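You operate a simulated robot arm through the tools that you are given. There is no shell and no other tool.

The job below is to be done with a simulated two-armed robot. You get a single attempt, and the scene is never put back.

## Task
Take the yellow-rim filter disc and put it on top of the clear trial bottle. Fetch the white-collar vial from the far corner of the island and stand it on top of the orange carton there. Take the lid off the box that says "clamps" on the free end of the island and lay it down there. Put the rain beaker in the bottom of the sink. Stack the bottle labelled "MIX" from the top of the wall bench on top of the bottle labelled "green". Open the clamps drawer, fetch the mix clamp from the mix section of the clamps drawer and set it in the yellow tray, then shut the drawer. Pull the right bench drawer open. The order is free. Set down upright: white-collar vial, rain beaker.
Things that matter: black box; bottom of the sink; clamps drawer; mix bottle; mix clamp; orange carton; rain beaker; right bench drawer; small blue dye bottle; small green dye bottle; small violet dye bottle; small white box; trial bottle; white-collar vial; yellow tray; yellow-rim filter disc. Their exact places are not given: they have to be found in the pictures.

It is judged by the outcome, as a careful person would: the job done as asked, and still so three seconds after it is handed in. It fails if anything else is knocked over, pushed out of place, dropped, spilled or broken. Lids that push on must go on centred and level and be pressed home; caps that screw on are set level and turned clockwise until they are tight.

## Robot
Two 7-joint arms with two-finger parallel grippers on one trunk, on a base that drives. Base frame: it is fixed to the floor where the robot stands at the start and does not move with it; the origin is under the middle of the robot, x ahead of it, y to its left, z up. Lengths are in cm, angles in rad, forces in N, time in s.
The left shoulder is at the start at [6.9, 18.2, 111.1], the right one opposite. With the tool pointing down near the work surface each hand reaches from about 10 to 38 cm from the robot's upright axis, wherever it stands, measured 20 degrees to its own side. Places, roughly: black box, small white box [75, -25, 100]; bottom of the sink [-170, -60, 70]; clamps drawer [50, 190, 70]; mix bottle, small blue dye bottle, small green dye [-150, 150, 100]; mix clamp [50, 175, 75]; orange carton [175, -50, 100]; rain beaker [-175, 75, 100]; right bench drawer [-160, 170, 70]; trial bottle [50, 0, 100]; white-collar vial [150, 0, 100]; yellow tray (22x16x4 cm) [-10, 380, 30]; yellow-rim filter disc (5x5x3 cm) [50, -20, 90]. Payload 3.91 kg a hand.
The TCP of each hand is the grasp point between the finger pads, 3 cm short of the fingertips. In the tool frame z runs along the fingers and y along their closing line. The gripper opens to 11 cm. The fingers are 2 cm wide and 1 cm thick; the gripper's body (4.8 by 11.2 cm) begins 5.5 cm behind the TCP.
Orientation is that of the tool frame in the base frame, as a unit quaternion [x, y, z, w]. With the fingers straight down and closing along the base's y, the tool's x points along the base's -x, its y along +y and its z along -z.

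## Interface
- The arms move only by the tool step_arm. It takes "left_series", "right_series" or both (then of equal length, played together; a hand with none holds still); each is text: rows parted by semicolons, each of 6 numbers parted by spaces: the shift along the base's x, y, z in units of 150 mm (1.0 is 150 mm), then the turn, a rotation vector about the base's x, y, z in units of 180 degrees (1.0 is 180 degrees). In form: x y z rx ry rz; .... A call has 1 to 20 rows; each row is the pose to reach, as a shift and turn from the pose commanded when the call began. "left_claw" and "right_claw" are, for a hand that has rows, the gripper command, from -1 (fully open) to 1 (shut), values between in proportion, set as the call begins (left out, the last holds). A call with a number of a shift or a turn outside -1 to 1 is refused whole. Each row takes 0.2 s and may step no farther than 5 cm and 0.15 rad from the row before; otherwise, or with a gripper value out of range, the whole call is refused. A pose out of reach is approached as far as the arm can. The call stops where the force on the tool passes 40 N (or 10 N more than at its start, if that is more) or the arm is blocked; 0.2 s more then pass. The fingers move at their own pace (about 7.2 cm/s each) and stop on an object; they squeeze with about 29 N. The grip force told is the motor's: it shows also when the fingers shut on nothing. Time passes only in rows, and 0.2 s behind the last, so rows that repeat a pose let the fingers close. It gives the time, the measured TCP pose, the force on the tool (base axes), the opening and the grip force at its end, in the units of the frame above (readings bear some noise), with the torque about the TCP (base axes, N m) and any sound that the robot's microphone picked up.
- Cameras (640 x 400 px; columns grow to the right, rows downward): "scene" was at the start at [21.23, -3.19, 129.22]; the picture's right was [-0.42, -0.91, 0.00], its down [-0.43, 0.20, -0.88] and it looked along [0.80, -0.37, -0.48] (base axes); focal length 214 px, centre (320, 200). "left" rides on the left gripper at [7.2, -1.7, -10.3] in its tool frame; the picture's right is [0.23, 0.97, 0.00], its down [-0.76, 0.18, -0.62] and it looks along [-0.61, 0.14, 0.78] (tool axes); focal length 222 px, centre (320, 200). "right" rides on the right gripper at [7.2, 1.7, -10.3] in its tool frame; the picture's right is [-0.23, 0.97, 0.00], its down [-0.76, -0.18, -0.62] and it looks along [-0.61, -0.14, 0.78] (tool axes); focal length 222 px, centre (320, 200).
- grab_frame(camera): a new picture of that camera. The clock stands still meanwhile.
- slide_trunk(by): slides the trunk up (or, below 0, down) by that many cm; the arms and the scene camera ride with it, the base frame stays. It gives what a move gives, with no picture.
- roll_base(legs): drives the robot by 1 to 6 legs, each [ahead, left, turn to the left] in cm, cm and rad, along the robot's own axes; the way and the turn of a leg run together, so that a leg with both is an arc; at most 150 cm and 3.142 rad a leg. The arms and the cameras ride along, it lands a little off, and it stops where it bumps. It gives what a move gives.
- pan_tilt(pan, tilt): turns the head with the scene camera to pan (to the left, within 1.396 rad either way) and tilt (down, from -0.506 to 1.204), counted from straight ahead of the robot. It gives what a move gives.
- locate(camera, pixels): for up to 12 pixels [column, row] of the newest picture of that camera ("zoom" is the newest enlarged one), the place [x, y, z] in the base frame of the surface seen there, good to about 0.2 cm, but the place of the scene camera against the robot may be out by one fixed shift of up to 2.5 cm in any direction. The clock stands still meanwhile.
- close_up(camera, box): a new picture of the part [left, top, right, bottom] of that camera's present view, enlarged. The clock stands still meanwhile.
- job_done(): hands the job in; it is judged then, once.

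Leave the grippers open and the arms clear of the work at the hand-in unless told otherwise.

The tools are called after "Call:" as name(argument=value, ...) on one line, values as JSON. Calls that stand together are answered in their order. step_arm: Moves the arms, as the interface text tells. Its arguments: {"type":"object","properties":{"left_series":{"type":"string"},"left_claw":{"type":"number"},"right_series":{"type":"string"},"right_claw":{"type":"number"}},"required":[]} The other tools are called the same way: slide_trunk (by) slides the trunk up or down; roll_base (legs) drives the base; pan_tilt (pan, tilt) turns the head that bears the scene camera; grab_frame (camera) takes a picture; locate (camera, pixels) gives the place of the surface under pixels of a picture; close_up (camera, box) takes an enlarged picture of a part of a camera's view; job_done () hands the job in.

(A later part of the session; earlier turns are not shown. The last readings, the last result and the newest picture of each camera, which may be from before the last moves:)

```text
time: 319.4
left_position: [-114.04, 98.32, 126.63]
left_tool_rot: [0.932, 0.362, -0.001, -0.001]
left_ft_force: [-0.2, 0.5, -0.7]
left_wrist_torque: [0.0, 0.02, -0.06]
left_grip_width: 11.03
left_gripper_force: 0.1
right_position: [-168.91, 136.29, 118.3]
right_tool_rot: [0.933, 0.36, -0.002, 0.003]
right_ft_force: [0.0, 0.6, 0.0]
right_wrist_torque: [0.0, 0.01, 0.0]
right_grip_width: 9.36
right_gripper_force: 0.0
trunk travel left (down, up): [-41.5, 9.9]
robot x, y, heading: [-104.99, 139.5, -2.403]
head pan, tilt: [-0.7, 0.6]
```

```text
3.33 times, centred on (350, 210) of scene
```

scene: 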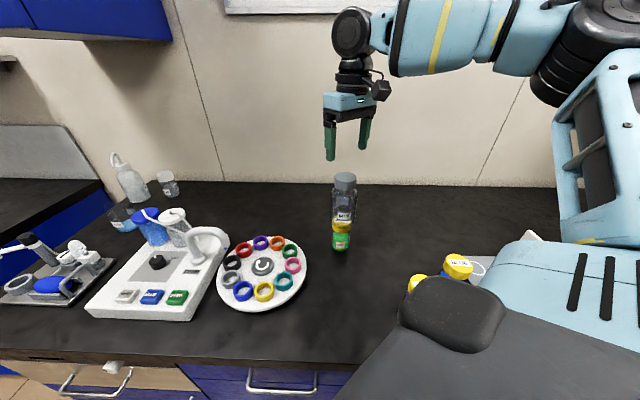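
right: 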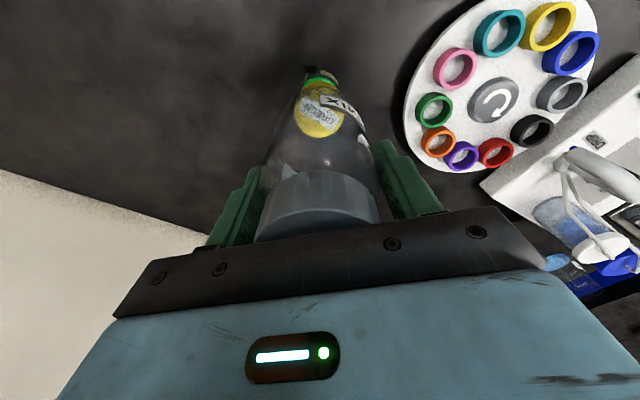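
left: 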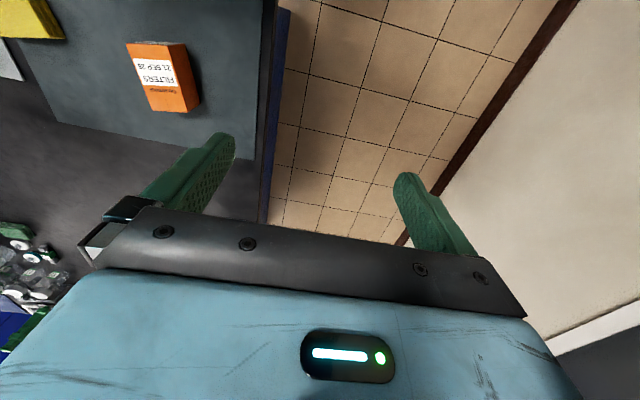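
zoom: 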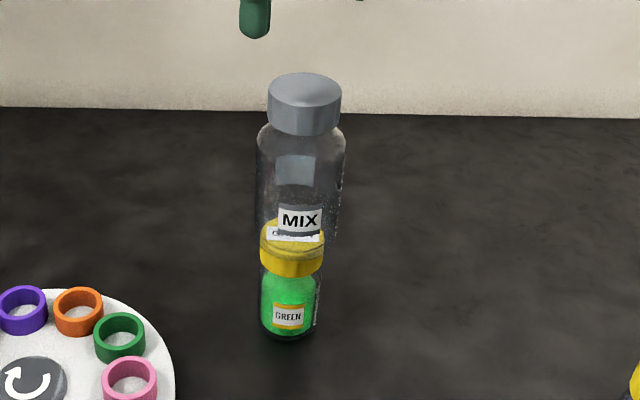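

MIX is stacked on GREEN. Next the bench drawers. Retract the hand, turn back and back off to view them.

Call:
step_arm(right_series="0.15 0.1 0.1 0 0 0;0.4 0.2 0.1 0 0 0;0.65 0.25 0.1 0 0 0;0.9 0.25 0.1 0 0 0;1 0.25 0.1 0 0 0", right_claw=-1)

Call:
roll_base(legs=[[0, 0, -0.738], [-40, 0, 0], [0, -10, 0]])

Call:
pan_tilt(pan=-0.35, tilt=0.6)

Call:
grab_frame(camera="scene")

```text
time: 320.6
left_position: [-114.11, 98.33, 126.61]
left_tool_rot: [0.933, 0.361, -0.001, 0.0]
left_ft_force: [0.0, 0.3, -0.4]
left_wrist_torque: [-0.03, 0.04, 0.02]
left_grip_width: 11.01
left_gripper_force: 0.0
right_position: [-153.97, 140.12, 119.36]
right_tool_rot: [0.933, 0.36, -0.003, 0.003]
right_ft_force: [-0.2, 0.7, 0.8]
right_wrist_torque: [-0.02, 0.02, -0.05]
right_grip_width: 10.98
right_gripper_force: 0.0
trunk travel left (down, up): [-41.5, 9.9]
robot x, y, heading: [-105.24, 139.37, -2.401]
head pan, tilt: [-0.7, 0.6]
```

```text
time: 326.1
left_position: [-99.31, 124.87, 126.56]
left_tool_rot: [1.0, 0.003, -0.001, -0.001]
left_ft_force: [0.8, 0.3, 0.8]
left_wrist_torque: [0.05, -0.06, 0.01]
left_grip_width: 10.99
left_gripper_force: 0.0
right_position: [-101.17, 182.73, 119.42]
right_tool_rot: [1.0, 0.001, -0.003, 0.002]
right_ft_force: [0.6, -0.4, 0.2]
right_wrist_torque: [-0.03, -0.03, 0.01]
right_grip_width: 10.99
right_gripper_force: 0.2
trunk travel left (down, up): [-41.5, 9.9]
robot x, y, heading: [-65.27, 149.55, -3.137]
head pan, tilt: [-0.7, 0.6]
```

```text
time: 327.0
left_position: [-99.38, 124.88, 126.58]
left_tool_rot: [1.0, 0.003, -0.001, -0.001]
left_ft_force: [0.1, -1.1, 0.5]
left_wrist_torque: [0.01, 0.03, 0.0]
left_grip_width: 10.99
left_gripper_force: 0.2
right_position: [-101.38, 182.73, 119.46]
right_tool_rot: [1.0, 0.002, -0.003, 0.002]
right_ft_force: [0.4, 0.1, 0.3]
right_wrist_torque: [0.0, 0.01, 0.02]
right_grip_width: 11.0
right_gripper_force: 0.0
trunk travel left (down, up): [-41.5, 9.9]
robot x, y, heading: [-65.28, 149.2, -3.137]
head pan, tilt: [-0.351, 0.6]
```

```text
taken
```

scene: 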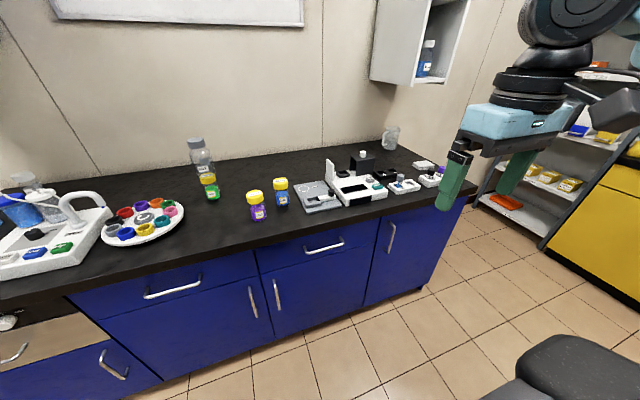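

The right bench drawer is the one with the handle at (323,247). Locate its handle and edges.

Call:
close_up(camera="scene", box=[250, 205, 400, 295])

```text
4.27 times, centred on (325, 250) of scene
```

zoom: 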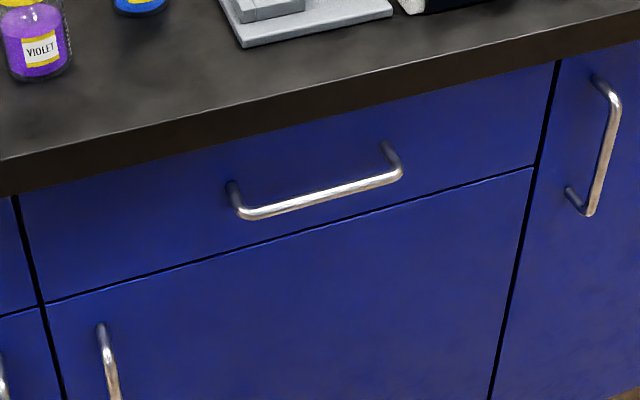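

Call:
locate(camera="zoom", pixels=[[250, 213], [320, 197], [390, 178], [232, 190], [388, 148], [30, 220], [545, 90], [300, 160], [45, 298], [535, 165], [320, 70], [300, 230]])

```text
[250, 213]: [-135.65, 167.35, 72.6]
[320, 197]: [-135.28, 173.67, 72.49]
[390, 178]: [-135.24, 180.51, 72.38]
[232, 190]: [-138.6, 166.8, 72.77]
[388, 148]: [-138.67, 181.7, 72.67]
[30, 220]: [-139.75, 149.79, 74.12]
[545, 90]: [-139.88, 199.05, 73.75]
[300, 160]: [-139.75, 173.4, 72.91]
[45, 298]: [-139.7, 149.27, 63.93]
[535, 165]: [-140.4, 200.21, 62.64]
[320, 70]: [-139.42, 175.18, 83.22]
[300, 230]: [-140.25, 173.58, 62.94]
```

Handle bar true ≈(-134.7,174.7,74.2), face at -139.2. I'll grip it with a horizontal tool. Lower the trunk 30 cm, then pitch the right tool forward while advancing.

Call:
slide_trunk(by=-30)

Call:
step_arm(right_series="-0.09 0 0 0 0.045 0;-0.18 0 0 0 0.09 0;-0.27 0 0 0 0.135 0;-0.36 0 0 0 0.18 0;-0.45 0 0 0 0.225 0;-0.54 0 0 0 0.27 0;-0.63 0 0 0 0.315 0;-0.72 0 0 0 0.36 0;-0.81 0 0 0 0.405 0;-0.9 0 0 0 0.45 0;-1 0 0 0 0.495 0")

```text
time: 330.0
left_position: [-102.7, 124.89, 93.54]
left_tool_rot: [0.999, 0.003, 0.041, -0.002]
left_ft_force: [0.6, -0.6, -0.1]
left_wrist_torque: [0.0, -0.02, 0.01]
left_grip_width: 11.0
left_gripper_force: 0.1
right_position: [-101.2, 182.69, 89.43]
right_tool_rot: [1.0, 0.001, -0.004, 0.002]
right_ft_force: [0.1, 0.3, -0.4]
right_wrist_torque: [-0.01, 0.0, -0.01]
right_grip_width: 10.99
right_gripper_force: 0.0
trunk travel left (down, up): [-11.5, 39.9]
robot x, y, heading: [-65.62, 149.73, -3.135]
head pan, tilt: [-0.351, 0.6]
```

```text
time: 332.4
left_position: [-102.86, 124.93, 93.55]
left_tool_rot: [0.999, 0.002, 0.041, -0.002]
left_ft_force: [-1.0, -0.8, -0.4]
left_wrist_torque: [-0.03, 0.0, 0.0]
left_grip_width: 11.01
left_gripper_force: 0.0
right_position: [-120.21, 184.27, 90.5]
right_tool_rot: [0.71, 0.002, -0.704, 0.001]
right_ft_force: [-0.9, -0.1, -0.5]
right_wrist_torque: [0.0, 0.0, 0.02]
right_grip_width: 11.02
right_gripper_force: 0.0
right hand out of reach, approached as far as the arm can: row 7, 8, 9, 10, 11
trunk travel left (down, up): [-11.5, 39.9]
robot x, y, heading: [-65.23, 149.43, -3.135]
head pan, tilt: [-0.351, 0.6]
```

The left hand shifted oddly when lowering (perhaps its elbow neared the base). I raise the trunk 8 cm and look at the left arm's state.

Call:
slide_trunk(by=8)

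Call:
pan_tilt(pan=0.9, tilt=0.8)

Call:
grab_frame(camera="scene")

```text
time: 333.6
left_position: [-102.93, 124.95, 101.49]
left_tool_rot: [0.999, 0.003, 0.043, -0.002]
left_ft_force: [-0.1, -0.1, 0.1]
left_wrist_torque: [0.0, -0.02, -0.01]
left_grip_width: 11.01
left_gripper_force: 0.2
right_position: [-120.16, 184.41, 98.46]
right_tool_rot: [0.71, 0.003, -0.704, 0.001]
right_ft_force: [-0.2, -0.4, -0.2]
right_wrist_torque: [-0.01, 0.0, -0.01]
right_grip_width: 11.0
right_gripper_force: 0.0
trunk travel left (down, up): [-19.5, 31.9]
robot x, y, heading: [-65.35, 149.69, -3.134]
head pan, tilt: [-0.351, 0.6]
```

```text
time: 335.0
left_position: [-102.9, 124.9, 101.57]
left_tool_rot: [0.999, 0.002, 0.042, -0.002]
left_ft_force: [0.1, -0.2, -1.0]
left_wrist_torque: [0.02, -0.02, 0.01]
left_grip_width: 10.99
left_gripper_force: 0.1
right_position: [-119.99, 184.58, 98.52]
right_tool_rot: [0.711, 0.003, -0.704, 0.0]
right_ft_force: [0.1, 0.8, 0.2]
right_wrist_torque: [-0.03, 0.0, 0.01]
right_grip_width: 10.99
right_gripper_force: 0.0
trunk travel left (down, up): [-19.5, 31.9]
robot x, y, heading: [-65.3, 149.32, -3.137]
head pan, tilt: [0.901, 0.799]
```

```text
taken
```

scene: 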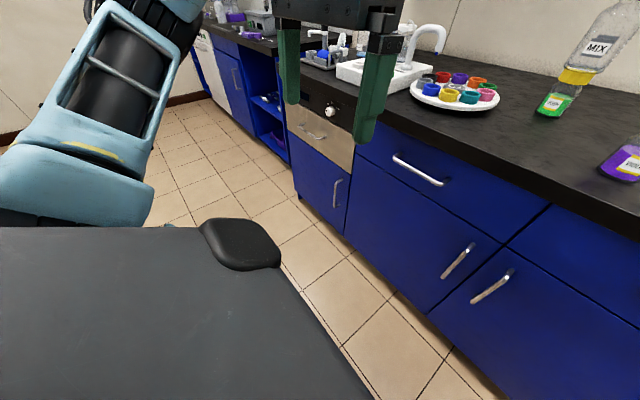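

Left arm is fine in free air. Now roll the right tool +90° about x.

Call:
step_arm(right_series="0 0 0 0.045 0 0;0 0 0 0.09 0 0;0 0 0 0.135 0 0;0 0 0 0.18 0 0;0 0 0 0.225 0 0;0 0 0 0.27 0 0;0 0 0 0.315 0 0;0 0 0 0.36 0 0;0 0 0 0.405 0 0;0 0 0 0.45 0 0;0 0 0 0.5 0 0")

Call:
grab_frame(camera="right")

```text
refused: row 11 steps farther than a row can; nothing moved
```

```text
taken
```

right: 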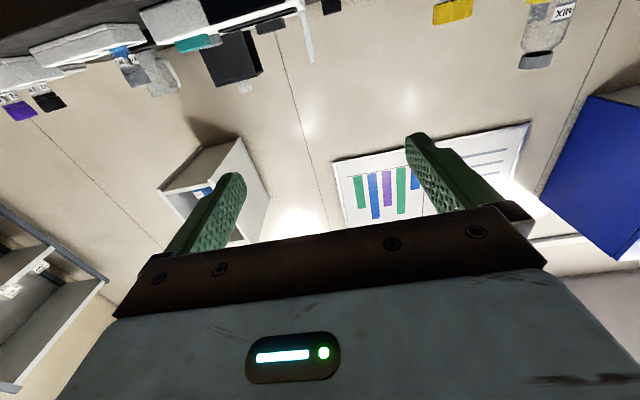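

Call:
step_arm(right_series="0 0 0 0.045 0 0;0 0 0 0.09 0 0;0 0 0 0.135 0 0;0 0 0 0.18 0 0;0 0 0 0.225 0 0;0 0 0 0.27 0 0;0 0 0 0.315 0 0;0 0 0 0.36 0 0;0 0 0 0.405 0 0;0 0 0 0.45 0 0;0 0 0 0.495 0 0")

Call:
grab_frame(camera="right")

```text
time: 337.4
left_position: [-102.85, 124.85, 101.58]
left_tool_rot: [0.999, 0.003, 0.042, -0.002]
left_ft_force: [0.5, 0.2, 0.4]
left_wrist_torque: [0.01, -0.01, 0.04]
left_grip_width: 11.01
left_gripper_force: 0.1
right_position: [-120.0, 184.46, 98.64]
right_tool_rot: [0.506, 0.496, -0.5, -0.499]
right_ft_force: [0.0, -0.2, 0.3]
right_wrist_torque: [-0.03, 0.01, -0.01]
right_grip_width: 10.98
right_gripper_force: 0.1
trunk travel left (down, up): [-19.5, 31.9]
robot x, y, heading: [-65.38, 149.49, -3.134]
head pan, tilt: [0.901, 0.799]
```

```text
taken
```

right: 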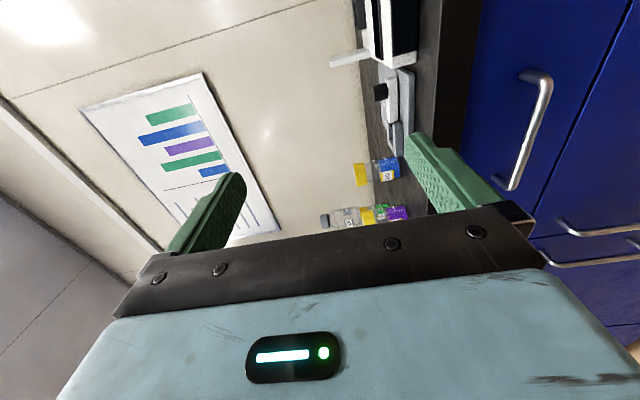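

Orientation reached: fingers horizontal, closing vertically. The handle is visible at (532,130); locate it with this camera.

Call:
locate(camera="right", pixels=[[547, 90], [534, 130], [520, 168], [540, 75], [510, 188], [580, 150], [480, 60], [575, 232]])

```text
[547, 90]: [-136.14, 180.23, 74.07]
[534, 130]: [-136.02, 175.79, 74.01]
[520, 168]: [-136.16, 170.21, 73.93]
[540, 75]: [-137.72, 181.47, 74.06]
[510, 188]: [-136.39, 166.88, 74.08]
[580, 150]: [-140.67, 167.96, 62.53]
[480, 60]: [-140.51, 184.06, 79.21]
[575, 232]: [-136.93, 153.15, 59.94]
```

Handle bar at x≈-136.6, y 167–181, z 74.0. Move the hand down and sideways to face it, still at x=-120.

Call:
step_arm(right_series="0 -0.15 -0.2 0 0 0;0 -0.3 -0.45 0 0 0;0 -0.45 -0.7 0 0 0;0 -0.6 -0.95 0 0 0", right_claw=-0.09)

Call:
step_arm(right_series="0 -0.05 -0.25 0 0 0;0 -0.087 -0.5 0 0 0;0 -0.087 -0.69 0 0 0")

Call:
grab_frame(camera="right")

Call:
pan_tilt(pan=-0.5, tilt=0.8)

Call:
grab_frame(camera="scene")

```text
time: 338.4
left_position: [-102.75, 124.91, 101.43]
left_tool_rot: [0.999, 0.003, 0.042, -0.002]
left_ft_force: [0.1, -0.2, -0.6]
left_wrist_torque: [0.0, -0.02, 0.02]
left_grip_width: 10.98
left_gripper_force: 0.0
right_position: [-120.13, 175.26, 84.14]
right_tool_rot: [0.506, 0.495, -0.5, -0.498]
right_ft_force: [1.4, -0.1, -0.2]
right_wrist_torque: [-0.02, -0.01, -0.02]
right_grip_width: 6.0
right_gripper_force: 0.0
trunk travel left (down, up): [-19.5, 31.9]
robot x, y, heading: [-65.46, 149.45, -3.14]
head pan, tilt: [0.901, 0.799]
```

```text
time: 339.2
left_position: [-102.95, 124.87, 101.52]
left_tool_rot: [0.999, 0.003, 0.042, -0.002]
left_ft_force: [-0.1, -0.1, -1.3]
left_wrist_torque: [0.0, 0.02, 0.02]
left_grip_width: 10.98
left_gripper_force: 0.1
right_position: [-120.22, 173.95, 73.93]
right_tool_rot: [0.506, 0.496, -0.5, -0.499]
right_ft_force: [0.1, 0.0, 0.9]
right_wrist_torque: [-0.01, -0.03, 0.05]
right_grip_width: 6.01
right_gripper_force: 0.0
trunk travel left (down, up): [-19.5, 31.9]
robot x, y, heading: [-65.17, 149.55, -3.139]
head pan, tilt: [0.901, 0.799]
```

```text
taken
```

right: 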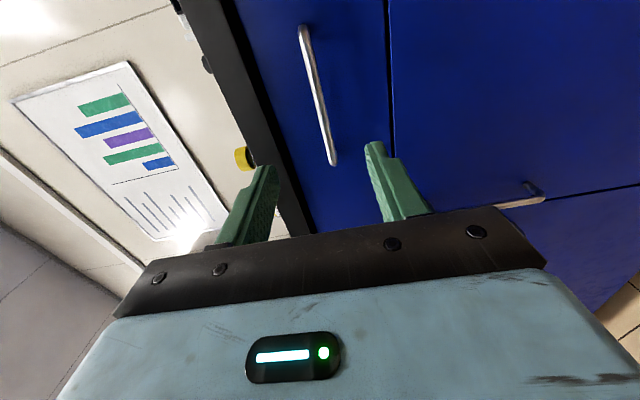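

```text
time: 340.7
left_position: [-102.87, 124.96, 101.51]
left_tool_rot: [0.999, 0.003, 0.042, -0.001]
left_ft_force: [0.2, 0.7, 0.1]
left_wrist_torque: [-0.01, 0.02, -0.01]
left_grip_width: 11.01
left_gripper_force: 0.1
right_position: [-120.04, 174.05, 74.0]
right_tool_rot: [0.506, 0.495, -0.5, -0.499]
right_ft_force: [-0.1, 0.4, 0.5]
right_wrist_torque: [-0.01, 0.0, -0.02]
right_grip_width: 5.97
right_gripper_force: 0.0
trunk travel left (down, up): [-19.5, 31.9]
robot x, y, heading: [-65.23, 149.2, -3.137]
head pan, tilt: [-0.499, 0.799]
```

```text
taken
```

scene: 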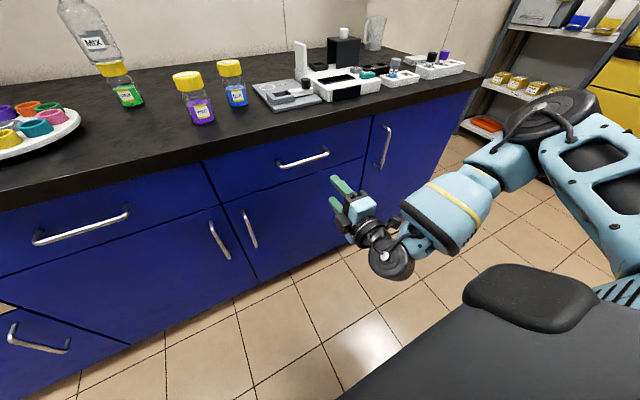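

Call:
locate(camera="right", pixels=[[303, 45], [318, 95], [330, 145], [350, 60], [250, 160]])

```text
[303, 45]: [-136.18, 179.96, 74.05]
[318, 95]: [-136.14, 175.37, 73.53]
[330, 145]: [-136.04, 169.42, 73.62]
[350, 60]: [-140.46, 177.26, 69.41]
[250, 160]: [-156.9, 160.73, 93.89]
```

Bar z≈73.9, matching. Advance to x≈-135.8 and close.

Call:
step_arm(right_series="-0.3 0 0 0 0 0;-0.6 0 0 0 0 0;-0.85 0 0 0 0 0;-1 0 0 0 0 0;-1 0 0 0 0 0")

Call:
grab_frame(camera="right")

Call:
grab_frame(camera="scene")

```text
time: 341.9
left_position: [-102.85, 124.83, 101.55]
left_tool_rot: [0.999, 0.003, 0.042, -0.001]
left_ft_force: [0.3, 0.3, -0.4]
left_wrist_torque: [0.01, 0.0, 0.01]
left_grip_width: 11.02
left_gripper_force: 0.0
right_position: [-135.3, 173.86, 73.77]
right_tool_rot: [0.506, 0.496, -0.5, -0.498]
right_ft_force: [-0.2, 0.6, 0.3]
right_wrist_torque: [-0.04, 0.0, -0.01]
right_grip_width: 6.02
right_gripper_force: 0.0
trunk travel left (down, up): [-19.5, 31.9]
robot x, y, heading: [-65.62, 149.75, -3.134]
head pan, tilt: [-0.499, 0.799]
```

```text
taken
```

right: 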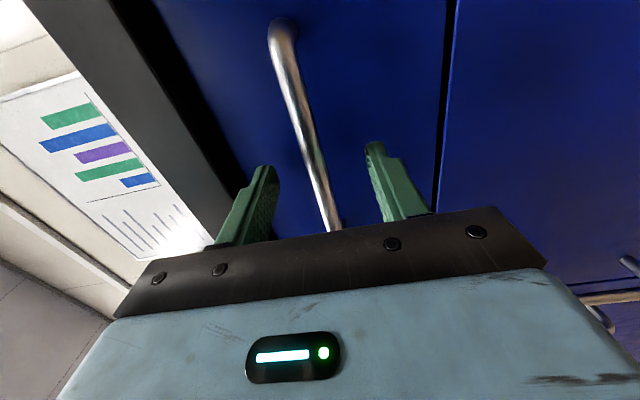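

```text
taken
```

scene: 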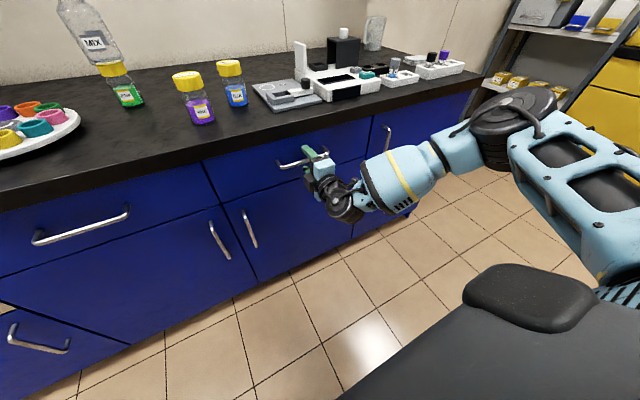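

The bar is between the fingers. Close.

Call:
step_arm(right_series="-0.04 0 0 0 0 0;-0.04 0 0 0 0 0;-0.04 0 0 0 0 0;-0.04 0 0 0 0 0", right_claw=1)

Call:
step_arm(right_series="0.05 0 0 0 0 0;0.1 0 0 0 0 0;0.2 0 0 0 0 0;0.3 0 0 0 0 0")

Call:
grab_frame(camera="scene")

```text
time: 342.9
left_position: [-102.84, 124.89, 101.65]
left_tool_rot: [0.999, 0.002, 0.042, -0.002]
left_ft_force: [0.3, 0.2, -0.5]
left_wrist_torque: [0.01, 0.02, 0.04]
left_grip_width: 11.01
left_gripper_force: 0.1
right_position: [-135.85, 173.97, 73.77]
right_tool_rot: [0.506, 0.497, -0.499, -0.498]
right_ft_force: [-0.5, 1.1, -2.6]
right_wrist_torque: [0.75, -0.04, 0.12]
right_grip_width: 1.19
right_gripper_force: 44.8
trunk travel left (down, up): [-19.5, 31.9]
robot x, y, heading: [-64.85, 149.51, -3.136]
head pan, tilt: [-0.499, 0.799]
```

```text
time: 343.9
left_position: [-102.84, 124.74, 101.51]
left_tool_rot: [0.999, 0.004, 0.041, -0.002]
left_ft_force: [0.0, 0.1, -0.4]
left_wrist_torque: [0.02, 0.01, 0.0]
left_grip_width: 11.01
left_gripper_force: 0.0
right_position: [-131.3, 173.92, 73.81]
right_tool_rot: [0.505, 0.497, -0.5, -0.497]
right_ft_force: [-0.3, -13.1, -5.8]
right_wrist_torque: [0.6, -0.07, -0.7]
right_grip_width: 1.17
right_gripper_force: 45.2
trunk travel left (down, up): [-19.5, 31.9]
robot x, y, heading: [-65.17, 149.31, -3.136]
head pan, tilt: [-0.499, 0.799]
```

```text
taken
```

scene: 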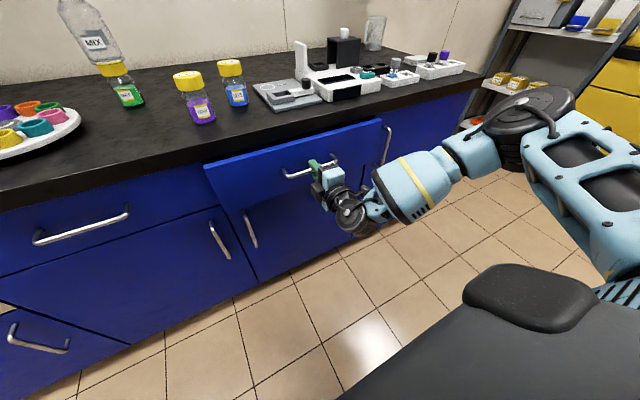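

The drawer slides. Pull further by backing the base 20 cm.

Call:
roll_base(legs=[[-20, 0, 0]])

Call:
grab_frame(camera="scene")

```text
time: 345.5
left_position: [-82.64, 124.96, 101.56]
left_tool_rot: [0.999, 0.003, 0.043, -0.003]
left_ft_force: [-0.2, 0.2, 0.1]
left_wrist_torque: [-0.01, 0.0, 0.0]
left_grip_width: 10.99
left_gripper_force: 0.0
right_position: [-111.05, 173.98, 73.82]
right_tool_rot: [0.504, 0.499, -0.501, -0.496]
right_ft_force: [-2.0, -25.4, -10.1]
right_wrist_torque: [0.56, -0.07, 0.41]
right_grip_width: 1.18
right_gripper_force: 45.0
trunk travel left (down, up): [-19.5, 31.9]
robot x, y, heading: [-45.2, 149.7, -3.137]
head pan, tilt: [-0.499, 0.799]
```

```text
taken
```

scene: 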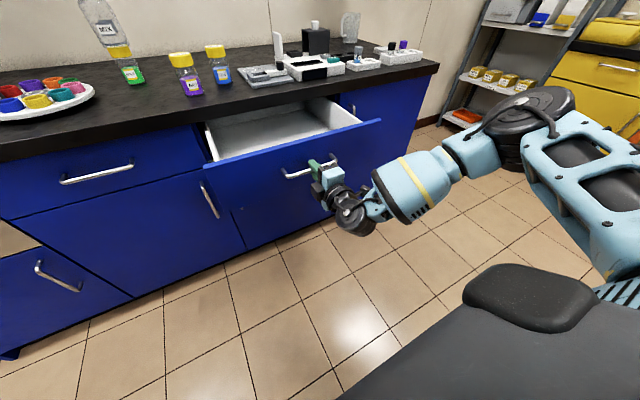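

Open about 25 cm. Pull another 6 cm, watching the force.

Call:
roll_base(legs=[[-6, 0, 0]])

```text
time: 346.5
left_position: [-76.7, 125.03, 101.59]
left_tool_rot: [0.999, 0.002, 0.042, -0.002]
left_ft_force: [-0.2, 0.5, -0.2]
left_wrist_torque: [0.0, -0.02, 0.01]
left_grip_width: 11.0
left_gripper_force: 0.1
right_position: [-105.07, 173.93, 73.8]
right_tool_rot: [0.505, 0.499, -0.501, -0.495]
right_ft_force: [-1.7, -8.0, -3.7]
right_wrist_torque: [0.61, 0.04, 0.98]
right_grip_width: 1.16
right_gripper_force: 45.2
trunk travel left (down, up): [-19.5, 31.9]
robot x, y, heading: [-38.9, 149.39, -3.135]
head pan, tilt: [-0.499, 0.799]
```

Call:
roll_base(legs=[[-5, 0, 0]])

Call:
grab_frame(camera="scene")

```text
time: 347.4
left_position: [-71.67, 125.04, 101.62]
left_tool_rot: [0.999, 0.004, 0.042, -0.002]
left_ft_force: [0.9, -0.8, 0.8]
left_wrist_torque: [0.0, 0.0, 0.01]
left_grip_width: 10.99
left_gripper_force: 0.0
right_position: [-99.97, 173.91, 73.88]
right_tool_rot: [0.504, 0.499, -0.502, -0.495]
right_ft_force: [-2.1, -1.9, -1.6]
right_wrist_torque: [0.66, 0.05, 0.5]
right_grip_width: 1.18
right_gripper_force: 45.1
trunk travel left (down, up): [-19.5, 31.9]
robot x, y, heading: [-33.92, 149.35, -3.136]
head pan, tilt: [-0.499, 0.799]
```

```text
taken
```

scene: 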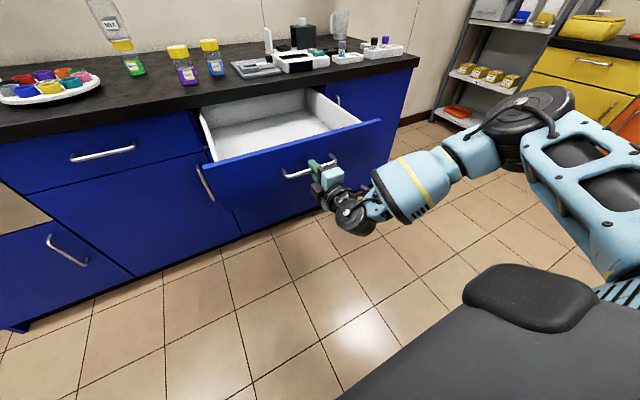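

Open about 36 cm. Release the handle and back the hand away.

Call:
step_arm(right_series="0 0 0 0 0 0;0 0 0 0 0 0;0 0 0 0 0 0", right_claw=-0.3)

Call:
roll_base(legs=[[-14, 0, 0]])

Call:
grab_frame(camera="scene")

```text
time: 348.2
left_position: [-71.69, 125.03, 101.59]
left_tool_rot: [0.999, 0.004, 0.042, -0.002]
left_ft_force: [-0.2, 0.5, 0.1]
left_wrist_torque: [0.01, -0.04, -0.04]
left_grip_width: 11.03
left_gripper_force: 0.0
right_position: [-100.1, 173.99, 73.86]
right_tool_rot: [0.505, 0.499, -0.501, -0.495]
right_ft_force: [-0.6, 0.3, -0.2]
right_wrist_torque: [0.02, 0.03, 0.01]
right_grip_width: 7.14
right_gripper_force: 0.1
trunk travel left (down, up): [-19.5, 31.9]
robot x, y, heading: [-34.42, 149.38, -3.136]
head pan, tilt: [-0.499, 0.799]
```

```text
time: 349.5
left_position: [-57.66, 125.09, 101.65]
left_tool_rot: [0.999, 0.005, 0.043, -0.001]
left_ft_force: [0.7, 0.7, 0.5]
left_wrist_torque: [0.0, 0.05, 0.02]
left_grip_width: 11.01
left_gripper_force: 0.0
right_position: [-86.38, 174.04, 73.75]
right_tool_rot: [0.504, 0.5, -0.502, -0.494]
right_ft_force: [0.3, 0.0, 1.3]
right_wrist_torque: [0.01, -0.02, -0.02]
right_grip_width: 7.15
right_gripper_force: 0.1
trunk travel left (down, up): [-19.5, 31.9]
robot x, y, heading: [-20.44, 149.64, -3.137]
head pan, tilt: [-0.499, 0.799]
```

```text
taken
```

scene: 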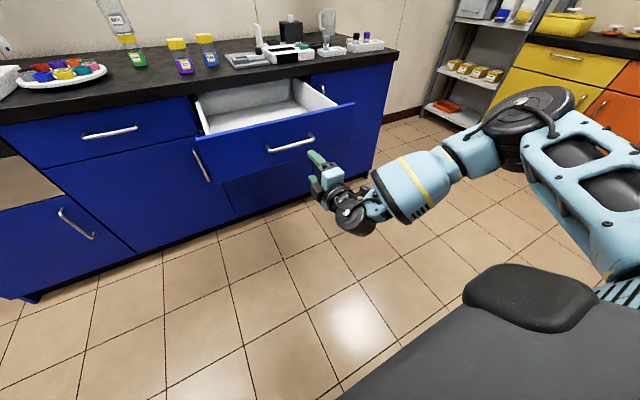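

Raise the trunk 28 cm (hand to z≈102), move away from the island side, and turn around to face the island.

Call:
slide_trunk(by=28)

Call:
roll_base(legs=[[28, 0, 0], [0, 0, -3.14]])

Call:
pan_tilt(pan=0.2, tilt=0.6)

Call:
grab_frame(camera="scene")

```text
time: 352.4
left_position: [-57.91, 125.05, 129.47]
left_tool_rot: [0.999, 0.004, 0.042, -0.002]
left_ft_force: [-0.3, 0.1, -0.9]
left_wrist_torque: [0.02, -0.01, -0.01]
left_grip_width: 11.02
left_gripper_force: 0.1
right_position: [-86.38, 173.93, 102.16]
right_tool_rot: [-0.503, -0.5, 0.503, 0.495]
right_ft_force: [0.5, 0.3, 0.0]
right_wrist_torque: [-0.01, 0.0, 0.01]
right_grip_width: 7.16
right_gripper_force: 0.1
trunk travel left (down, up): [-47.5, 3.9]
robot x, y, heading: [-20.38, 149.47, -3.131]
head pan, tilt: [-0.499, 0.799]
```

```text
time: 361.7
left_position: [-10.71, 173.7, 129.58]
left_tool_rot: [0.003, 0.999, -0.002, -0.042]
left_ft_force: [-0.5, -0.2, -0.6]
left_wrist_torque: [-0.01, 0.01, -0.02]
left_grip_width: 10.98
left_gripper_force: 0.0
right_position: [17.2, 124.24, 102.24]
right_tool_rot: [-0.496, 0.506, -0.499, 0.499]
right_ft_force: [0.5, -0.6, -0.2]
right_wrist_torque: [-0.04, -0.03, -0.03]
right_grip_width: 7.14
right_gripper_force: 0.0
trunk travel left (down, up): [-47.5, 3.9]
robot x, y, heading: [-48.36, 149.57, -0.009]
head pan, tilt: [-0.499, 0.799]
```

```text
time: 362.8
left_position: [-10.61, 173.54, 129.49]
left_tool_rot: [0.004, 0.999, -0.001, -0.042]
left_ft_force: [0.5, -0.1, -1.1]
left_wrist_torque: [0.02, 0.02, 0.01]
left_grip_width: 10.99
left_gripper_force: 0.2
right_position: [17.05, 124.22, 102.19]
right_tool_rot: [-0.495, 0.506, -0.499, 0.5]
right_ft_force: [-0.7, -0.3, -0.7]
right_wrist_torque: [0.01, -0.01, 0.0]
right_grip_width: 7.17
right_gripper_force: 0.1
trunk travel left (down, up): [-47.5, 3.9]
robot x, y, heading: [-48.57, 149.65, -0.008]
head pan, tilt: [0.201, 0.6]
```

```text
taken
```

scene: 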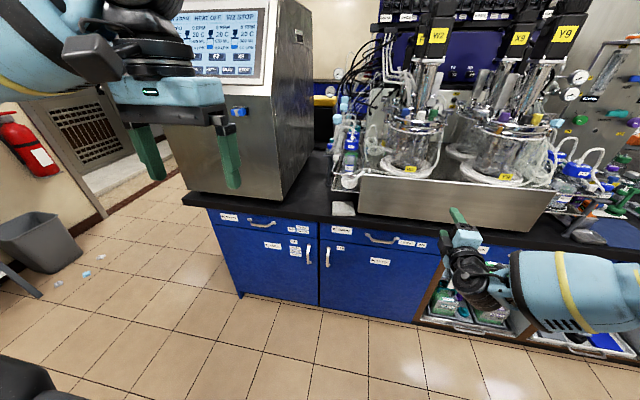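

Zoom to read drawer labels.

Call:
close_up(camera="scene", box=[200, 195, 460, 310])

Call:
close_up(camera="scene", box=[230, 205, 330, 265])

Call:
close_up(camera="scene", box=[320, 215, 450, 285])

```text
2.46 times, centred on (330, 252) of scene
```

zoom: 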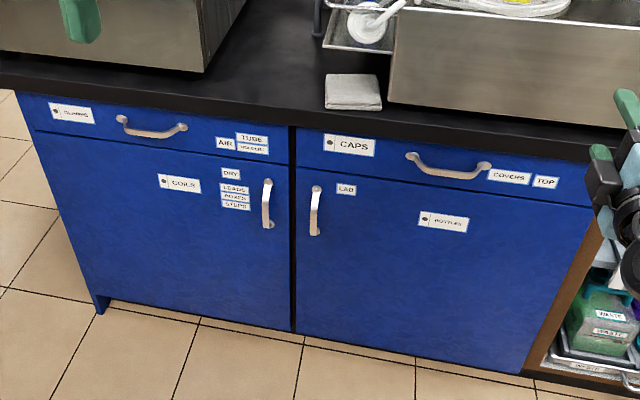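

```text
6.40 times, centred on (280, 235) of scene
```

zoom: 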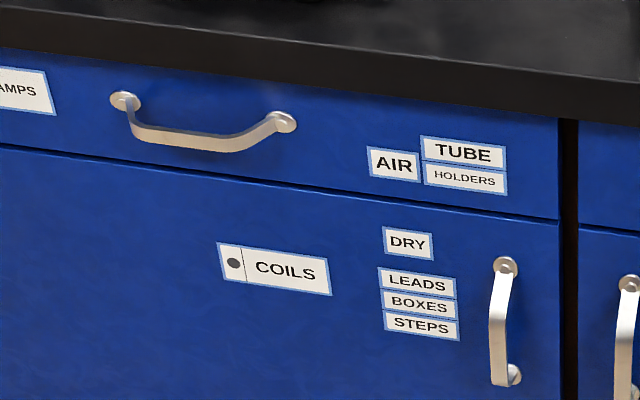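

```text
4.92 times, centred on (385, 250) of scene
```

zoom: 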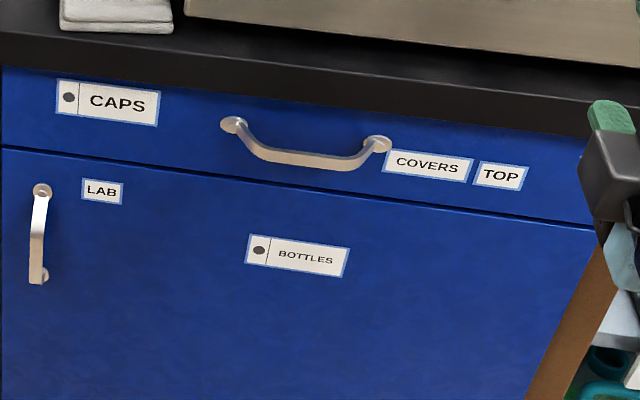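

The left drawer reads CLAMPS. Locate its handle.

Call:
close_up(camera="scene", box=[200, 200, 340, 270])

Call:
locate(camera="scene", pixels=[[250, 219], [262, 224], [274, 221], [222, 217], [300, 233], [215, 210], [316, 240], [262, 213], [262, 234], [330, 205], [270, 205], [330, 275]])

```text
4.57 times, centred on (270, 235) of scene
```

zoom: 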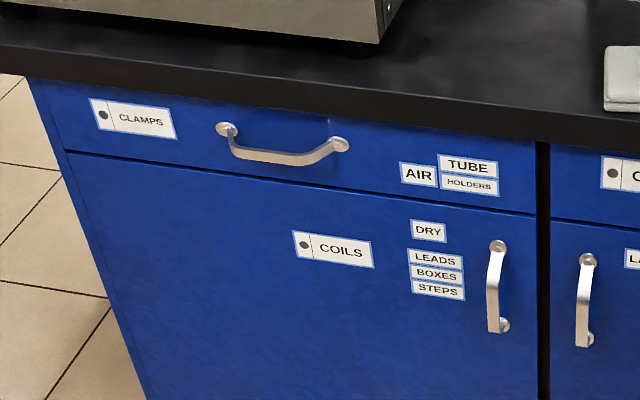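

```text
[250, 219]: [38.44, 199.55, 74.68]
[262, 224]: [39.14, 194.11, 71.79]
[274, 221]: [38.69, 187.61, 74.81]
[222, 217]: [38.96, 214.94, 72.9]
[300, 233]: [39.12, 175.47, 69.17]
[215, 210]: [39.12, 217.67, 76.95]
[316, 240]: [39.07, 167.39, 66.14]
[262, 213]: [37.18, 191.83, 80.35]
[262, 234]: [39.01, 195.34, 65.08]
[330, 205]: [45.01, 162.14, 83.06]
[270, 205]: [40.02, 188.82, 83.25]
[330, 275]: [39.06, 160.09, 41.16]
```

Call:
locate(camera="zoom", pixels=[[240, 150], [265, 155], [290, 159], [312, 158], [228, 130], [340, 145], [100, 110], [530, 180], [60, 130], [300, 180]])

```text
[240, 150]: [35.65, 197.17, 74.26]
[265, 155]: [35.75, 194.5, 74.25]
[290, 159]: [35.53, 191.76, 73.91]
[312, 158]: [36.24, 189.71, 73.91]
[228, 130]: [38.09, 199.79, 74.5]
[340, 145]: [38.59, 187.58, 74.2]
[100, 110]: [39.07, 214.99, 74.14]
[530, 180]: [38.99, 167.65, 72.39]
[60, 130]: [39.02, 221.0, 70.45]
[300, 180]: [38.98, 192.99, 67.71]
```

Handle bar true ≈ x 35.0, y 190–197, z 75.8. Drive left to y≈218 with the right hand aimed at it, then lower the trunk 26 cm.

Call:
roll_base(legs=[[0, 69, 0.008], [4, 0, 0]])

Call:
slide_trunk(by=-26.3)

Call:
grab_frame(camera="right")

Call:
grab_frame(camera="scene")

```text
time: 369.8
left_position: [-6.86, 243.71, 129.63]
left_tool_rot: [-0.002, 0.999, -0.002, -0.041]
left_ft_force: [1.5, 0.6, -0.5]
left_wrist_torque: [-0.01, -0.02, 0.01]
left_grip_width: 10.99
left_gripper_force: 0.0
right_position: [21.45, 194.58, 102.41]
right_tool_rot: [-0.498, 0.503, -0.496, 0.503]
right_ft_force: [0.7, 0.4, 0.6]
right_wrist_torque: [0.02, 0.01, 0.01]
right_grip_width: 7.16
right_gripper_force: 0.1
trunk travel left (down, up): [-47.5, 3.9]
robot x, y, heading: [-44.67, 219.27, 0.001]
head pan, tilt: [0.201, 0.6]
```

```text
time: 372.5
left_position: [-6.84, 243.67, 103.37]
left_tool_rot: [-0.003, 0.999, -0.002, -0.042]
left_ft_force: [0.3, 0.3, 0.0]
left_wrist_torque: [0.0, -0.01, -0.01]
left_grip_width: 10.99
left_gripper_force: 0.0
right_position: [21.48, 194.52, 76.0]
right_tool_rot: [-0.498, 0.503, -0.496, 0.503]
right_ft_force: [0.7, 0.1, 0.9]
right_wrist_torque: [0.0, -0.03, 0.03]
right_grip_width: 7.16
right_gripper_force: 0.0
trunk travel left (down, up): [-21.2, 30.2]
robot x, y, heading: [-44.11, 219.06, -0.0]
head pan, tilt: [0.201, 0.6]
```

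```text
taken
```

right: 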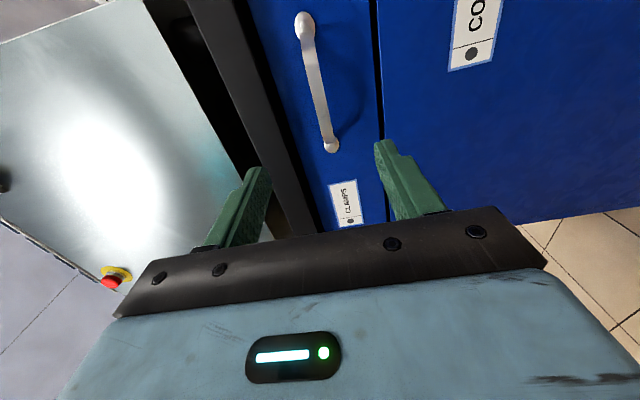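

```text
taken
```

scene: 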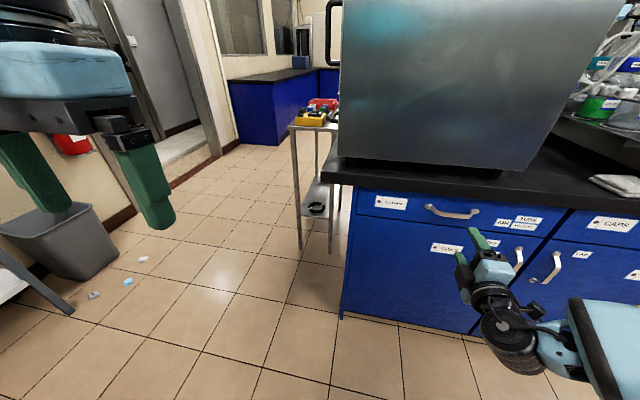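

Locate the handle with the right camera.

Call:
locate(camera="right", pixels=[[310, 55], [316, 85], [322, 110], [327, 130], [305, 28], [331, 147], [345, 80], [290, 190]])

```text
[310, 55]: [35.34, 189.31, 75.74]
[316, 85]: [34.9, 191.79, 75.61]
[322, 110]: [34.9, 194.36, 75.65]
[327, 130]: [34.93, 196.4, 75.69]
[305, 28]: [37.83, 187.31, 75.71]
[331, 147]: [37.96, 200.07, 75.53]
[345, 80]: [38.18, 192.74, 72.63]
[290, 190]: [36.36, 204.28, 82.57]
```

Align (y −1.2, z −0.3) and advance 12.9 cm, then close.

Call:
step_arm(right_series="0 -0.08 -0.02 0 0 0;0.3 -0.08 -0.02 0 0 0;0.6 -0.08 -0.02 0 0 0;0.86 -0.08 -0.02 0 0 0;0.86 -0.08 -0.02 0 0 0")

Call:
step_arm(right_series="0 0 0 0 0 0;0 0 0 0 0 0;0 0 0 0 0 0;0 0 0 0 0 0", right_claw=1)

Call:
step_arm(right_series="-0.05 0 0 0 0 0;-0.12 0 0 0 0 0;-0.2 0 0 0 0 0")

Call:
grab_frame(camera="right")

```text
time: 373.7
left_position: [-6.94, 243.65, 103.32]
left_tool_rot: [-0.002, 0.999, -0.001, -0.042]
left_ft_force: [0.2, -0.8, 0.3]
left_wrist_torque: [-0.02, -0.01, 0.01]
left_grip_width: 11.0
left_gripper_force: 0.1
right_position: [34.52, 193.12, 75.72]
right_tool_rot: [-0.498, 0.504, -0.496, 0.503]
right_ft_force: [0.0, 0.9, 0.1]
right_wrist_torque: [-0.06, -0.01, 0.03]
right_grip_width: 7.15
right_gripper_force: 0.1
trunk travel left (down, up): [-21.2, 30.2]
robot x, y, heading: [-44.49, 218.78, 0.002]
head pan, tilt: [0.201, 0.6]
```

```text
time: 374.7
left_position: [-6.85, 243.6, 103.41]
left_tool_rot: [-0.002, 0.999, -0.001, -0.042]
left_ft_force: [0.8, -0.3, -0.2]
left_wrist_torque: [-0.02, 0.02, 0.0]
left_grip_width: 11.02
left_gripper_force: 0.0
right_position: [34.39, 193.3, 75.69]
right_tool_rot: [-0.498, 0.503, -0.497, 0.502]
right_ft_force: [0.0, -0.7, 2.0]
right_wrist_torque: [-0.68, -0.01, 0.0]
right_grip_width: 0.96
right_gripper_force: 45.5
trunk travel left (down, up): [-21.2, 30.2]
robot x, y, heading: [-44.2, 219.31, 0.001]
head pan, tilt: [0.201, 0.6]
```

```text
time: 375.5
left_position: [-6.96, 243.59, 103.38]
left_tool_rot: [-0.001, 0.999, -0.001, -0.042]
left_ft_force: [0.8, 0.0, 0.2]
left_wrist_torque: [-0.02, -0.01, -0.02]
left_grip_width: 11.0
left_gripper_force: 0.0
right_position: [31.33, 193.18, 75.78]
right_tool_rot: [-0.498, 0.503, -0.497, 0.501]
right_ft_force: [-1.9, -6.0, 6.0]
right_wrist_torque: [-0.63, 0.01, 1.13]
right_grip_width: 0.96
right_gripper_force: 44.8
trunk travel left (down, up): [-21.2, 30.2]
robot x, y, heading: [-44.37, 219.36, 0.005]
head pan, tilt: [0.201, 0.6]
```

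```text
taken
```

right: 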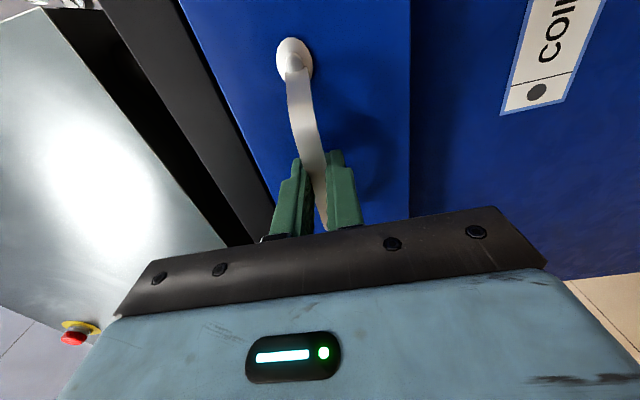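

It slides. Back the base 27 cm to pull it open.

Call:
roll_base(legs=[[-15, 0, 0], [-12, 0, 0]])

Call:
pan_tilt(pan=-0.35, tilt=0.7)

Call:
grab_frame(camera="scene")

```text
time: 377.7
left_position: [-33.99, 243.47, 103.37]
left_tool_rot: [-0.004, 0.999, -0.001, -0.042]
left_ft_force: [-0.8, -0.4, 0.0]
left_wrist_torque: [0.03, 0.0, 0.01]
left_grip_width: 10.98
left_gripper_force: 0.0
right_position: [4.44, 193.12, 75.71]
right_tool_rot: [-0.498, 0.502, -0.496, 0.504]
right_ft_force: [1.2, -13.1, 5.8]
right_wrist_torque: [-0.67, -0.06, 0.23]
right_grip_width: 0.96
right_gripper_force: 45.1
trunk travel left (down, up): [-21.2, 30.2]
robot x, y, heading: [-71.43, 219.05, 0.005]
head pan, tilt: [0.201, 0.6]
```

```text
time: 378.7
left_position: [-33.93, 243.47, 103.28]
left_tool_rot: [-0.004, 0.999, -0.002, -0.043]
left_ft_force: [0.5, -0.1, 1.0]
left_wrist_torque: [-0.02, -0.01, 0.03]
left_grip_width: 10.99
left_gripper_force: 0.0
right_position: [4.61, 193.16, 75.69]
right_tool_rot: [-0.498, 0.503, -0.498, 0.502]
right_ft_force: [1.5, -2.9, 3.2]
right_wrist_torque: [-0.68, -0.03, 0.39]
right_grip_width: 0.97
right_gripper_force: 44.9
trunk travel left (down, up): [-21.2, 30.2]
robot x, y, heading: [-71.53, 219.04, 0.006]
head pan, tilt: [-0.351, 0.7]
```

```text
taken
```

scene: 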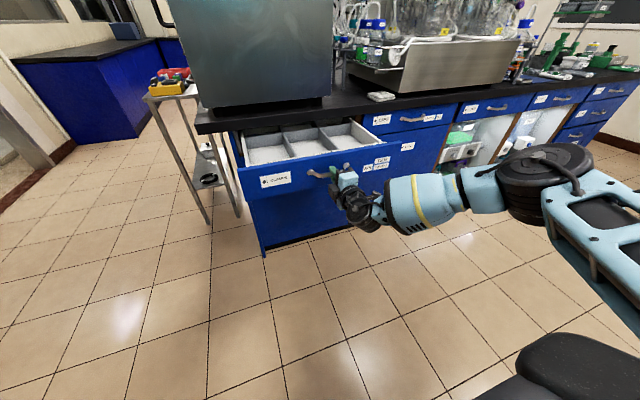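

Drawer open 30 cm with three sections. Release the handle and back off 12 cm.

Call:
step_arm(right_series="0 0 0 0 0 0;0 0 0 0 0 0;0 0 0 0 0 0", right_claw=-0.3)

Call:
roll_base(legs=[[-10, 0, 0]])

Call:
slide_trunk(by=29)

Call:
grab_frame(camera="scene")

Call:
close_up(camera="scene", box=[230, 100, 410, 220])

```text
time: 379.5
left_position: [-33.92, 243.64, 103.26]
left_tool_rot: [-0.004, 0.999, -0.002, -0.042]
left_ft_force: [-0.2, -0.4, 0.0]
left_wrist_torque: [0.03, -0.01, -0.02]
left_grip_width: 11.01
left_gripper_force: 0.1
right_position: [4.61, 193.36, 75.56]
right_tool_rot: [-0.499, 0.503, -0.496, 0.503]
right_ft_force: [0.2, 0.6, 0.7]
right_wrist_torque: [-0.02, -0.02, -0.01]
right_grip_width: 7.18
right_gripper_force: 0.1
trunk travel left (down, up): [-21.2, 30.2]
robot x, y, heading: [-71.5, 218.89, 0.007]
head pan, tilt: [-0.351, 0.7]
```

```text
time: 380.6
left_position: [-43.73, 243.43, 103.35]
left_tool_rot: [-0.004, 0.999, -0.002, -0.042]
left_ft_force: [-0.2, 0.3, -0.1]
left_wrist_torque: [0.01, -0.02, -0.01]
left_grip_width: 11.02
left_gripper_force: 0.0
right_position: [-5.5, 193.1, 75.65]
right_tool_rot: [-0.498, 0.503, -0.497, 0.502]
right_ft_force: [-0.3, 0.1, -0.6]
right_wrist_torque: [0.0, -0.02, 0.02]
right_grip_width: 7.16
right_gripper_force: 0.1
trunk travel left (down, up): [-21.2, 30.2]
robot x, y, heading: [-81.19, 218.77, 0.006]
head pan, tilt: [-0.351, 0.7]
```

```text
time: 383.5
left_position: [-43.75, 243.44, 132.17]
left_tool_rot: [-0.003, 0.999, -0.003, -0.043]
left_ft_force: [0.0, -0.9, 0.7]
left_wrist_torque: [0.01, 0.01, 0.03]
left_grip_width: 11.02
left_gripper_force: 0.0
right_position: [-7.65, 193.09, 126.12]
right_tool_rot: [-0.422, 0.427, -0.562, 0.569]
right_ft_force: [0.4, 0.4, 0.6]
right_wrist_torque: [-0.01, -0.02, -0.02]
right_grip_width: 7.13
right_gripper_force: 0.0
trunk travel left (down, up): [-50.2, 1.2]
robot x, y, heading: [-81.28, 218.85, 0.003]
head pan, tilt: [-0.351, 0.7]
```

```text
taken
```

scene: 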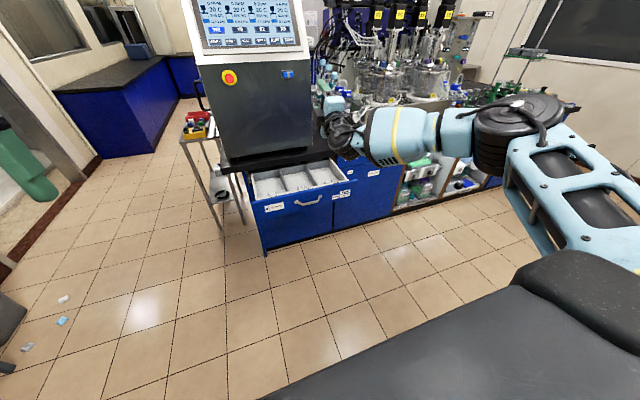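

```text
3.33 times, centred on (320, 160) of scene
```

zoom: 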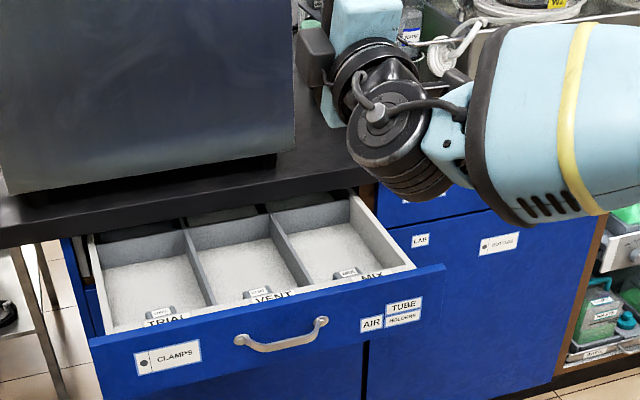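

Sections read TRIAL, VENT, MIX from left to right. Zoom on the MIX section and locate.

Call:
close_up(camera="scene", box=[300, 160, 356, 210])

Call:
locate(camera="zoom", pixels=[[320, 200], [250, 150]])

```text
8.00 times, centred on (328, 185) of scene
```

zoom: 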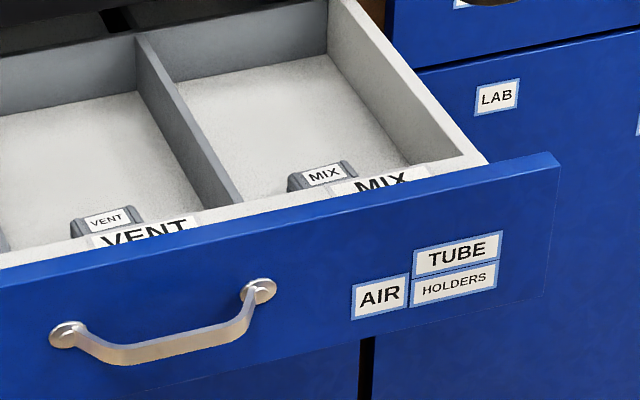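

```text
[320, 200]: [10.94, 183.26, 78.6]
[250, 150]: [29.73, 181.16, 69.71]
```

The MIX-tagged clamp lies near the front of the right section. I position the robot to look from above with the left hand: ahead 20, right 69.

Call:
roll_base(legs=[[20, 0, 0], [0, -69, 0]])

Call:
pan_tilt(pan=0.3, tilt=0.7)

Call:
grab_frame(camera="scene")

```text
time: 391.1
left_position: [-23.5, 176.11, 132.27]
left_tool_rot: [-0.001, 0.999, -0.001, -0.042]
left_ft_force: [-0.7, 0.6, -0.2]
left_wrist_torque: [0.0, 0.0, 0.02]
left_grip_width: 11.0
left_gripper_force: 0.0
right_position: [12.45, 125.62, 126.24]
right_tool_rot: [-0.42, 0.427, -0.564, 0.568]
right_ft_force: [-0.4, -0.8, -0.7]
right_wrist_torque: [0.01, -0.03, 0.02]
right_grip_width: 7.14
right_gripper_force: 0.0
trunk travel left (down, up): [-50.2, 1.2]
robot x, y, heading: [-60.89, 151.75, -0.002]
head pan, tilt: [-0.351, 0.7]
```

```text
time: 392.1
left_position: [-23.39, 176.01, 132.31]
left_tool_rot: [0.0, 0.999, -0.002, -0.042]
left_ft_force: [1.0, -0.1, -1.0]
left_wrist_torque: [0.02, -0.01, -0.01]
left_grip_width: 11.0
left_gripper_force: 0.0
right_position: [12.33, 125.52, 126.13]
right_tool_rot: [-0.421, 0.427, -0.564, 0.568]
right_ft_force: [-0.5, -0.1, -0.2]
right_wrist_torque: [-0.02, 0.04, -0.03]
right_grip_width: 7.15
right_gripper_force: 0.0
trunk travel left (down, up): [-50.2, 1.2]
robot x, y, heading: [-61.04, 151.99, 0.003]
head pan, tilt: [0.3, 0.7]
```

```text
taken
```

scene: 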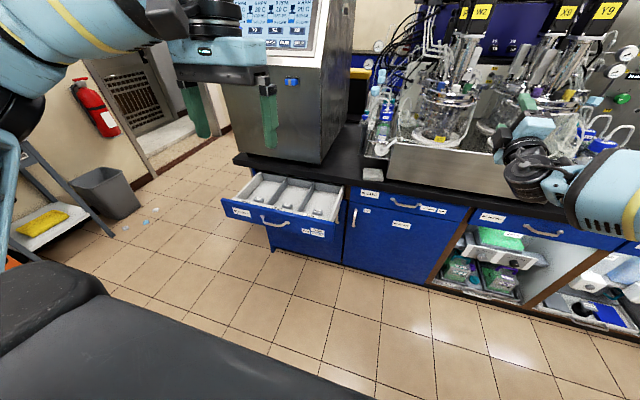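

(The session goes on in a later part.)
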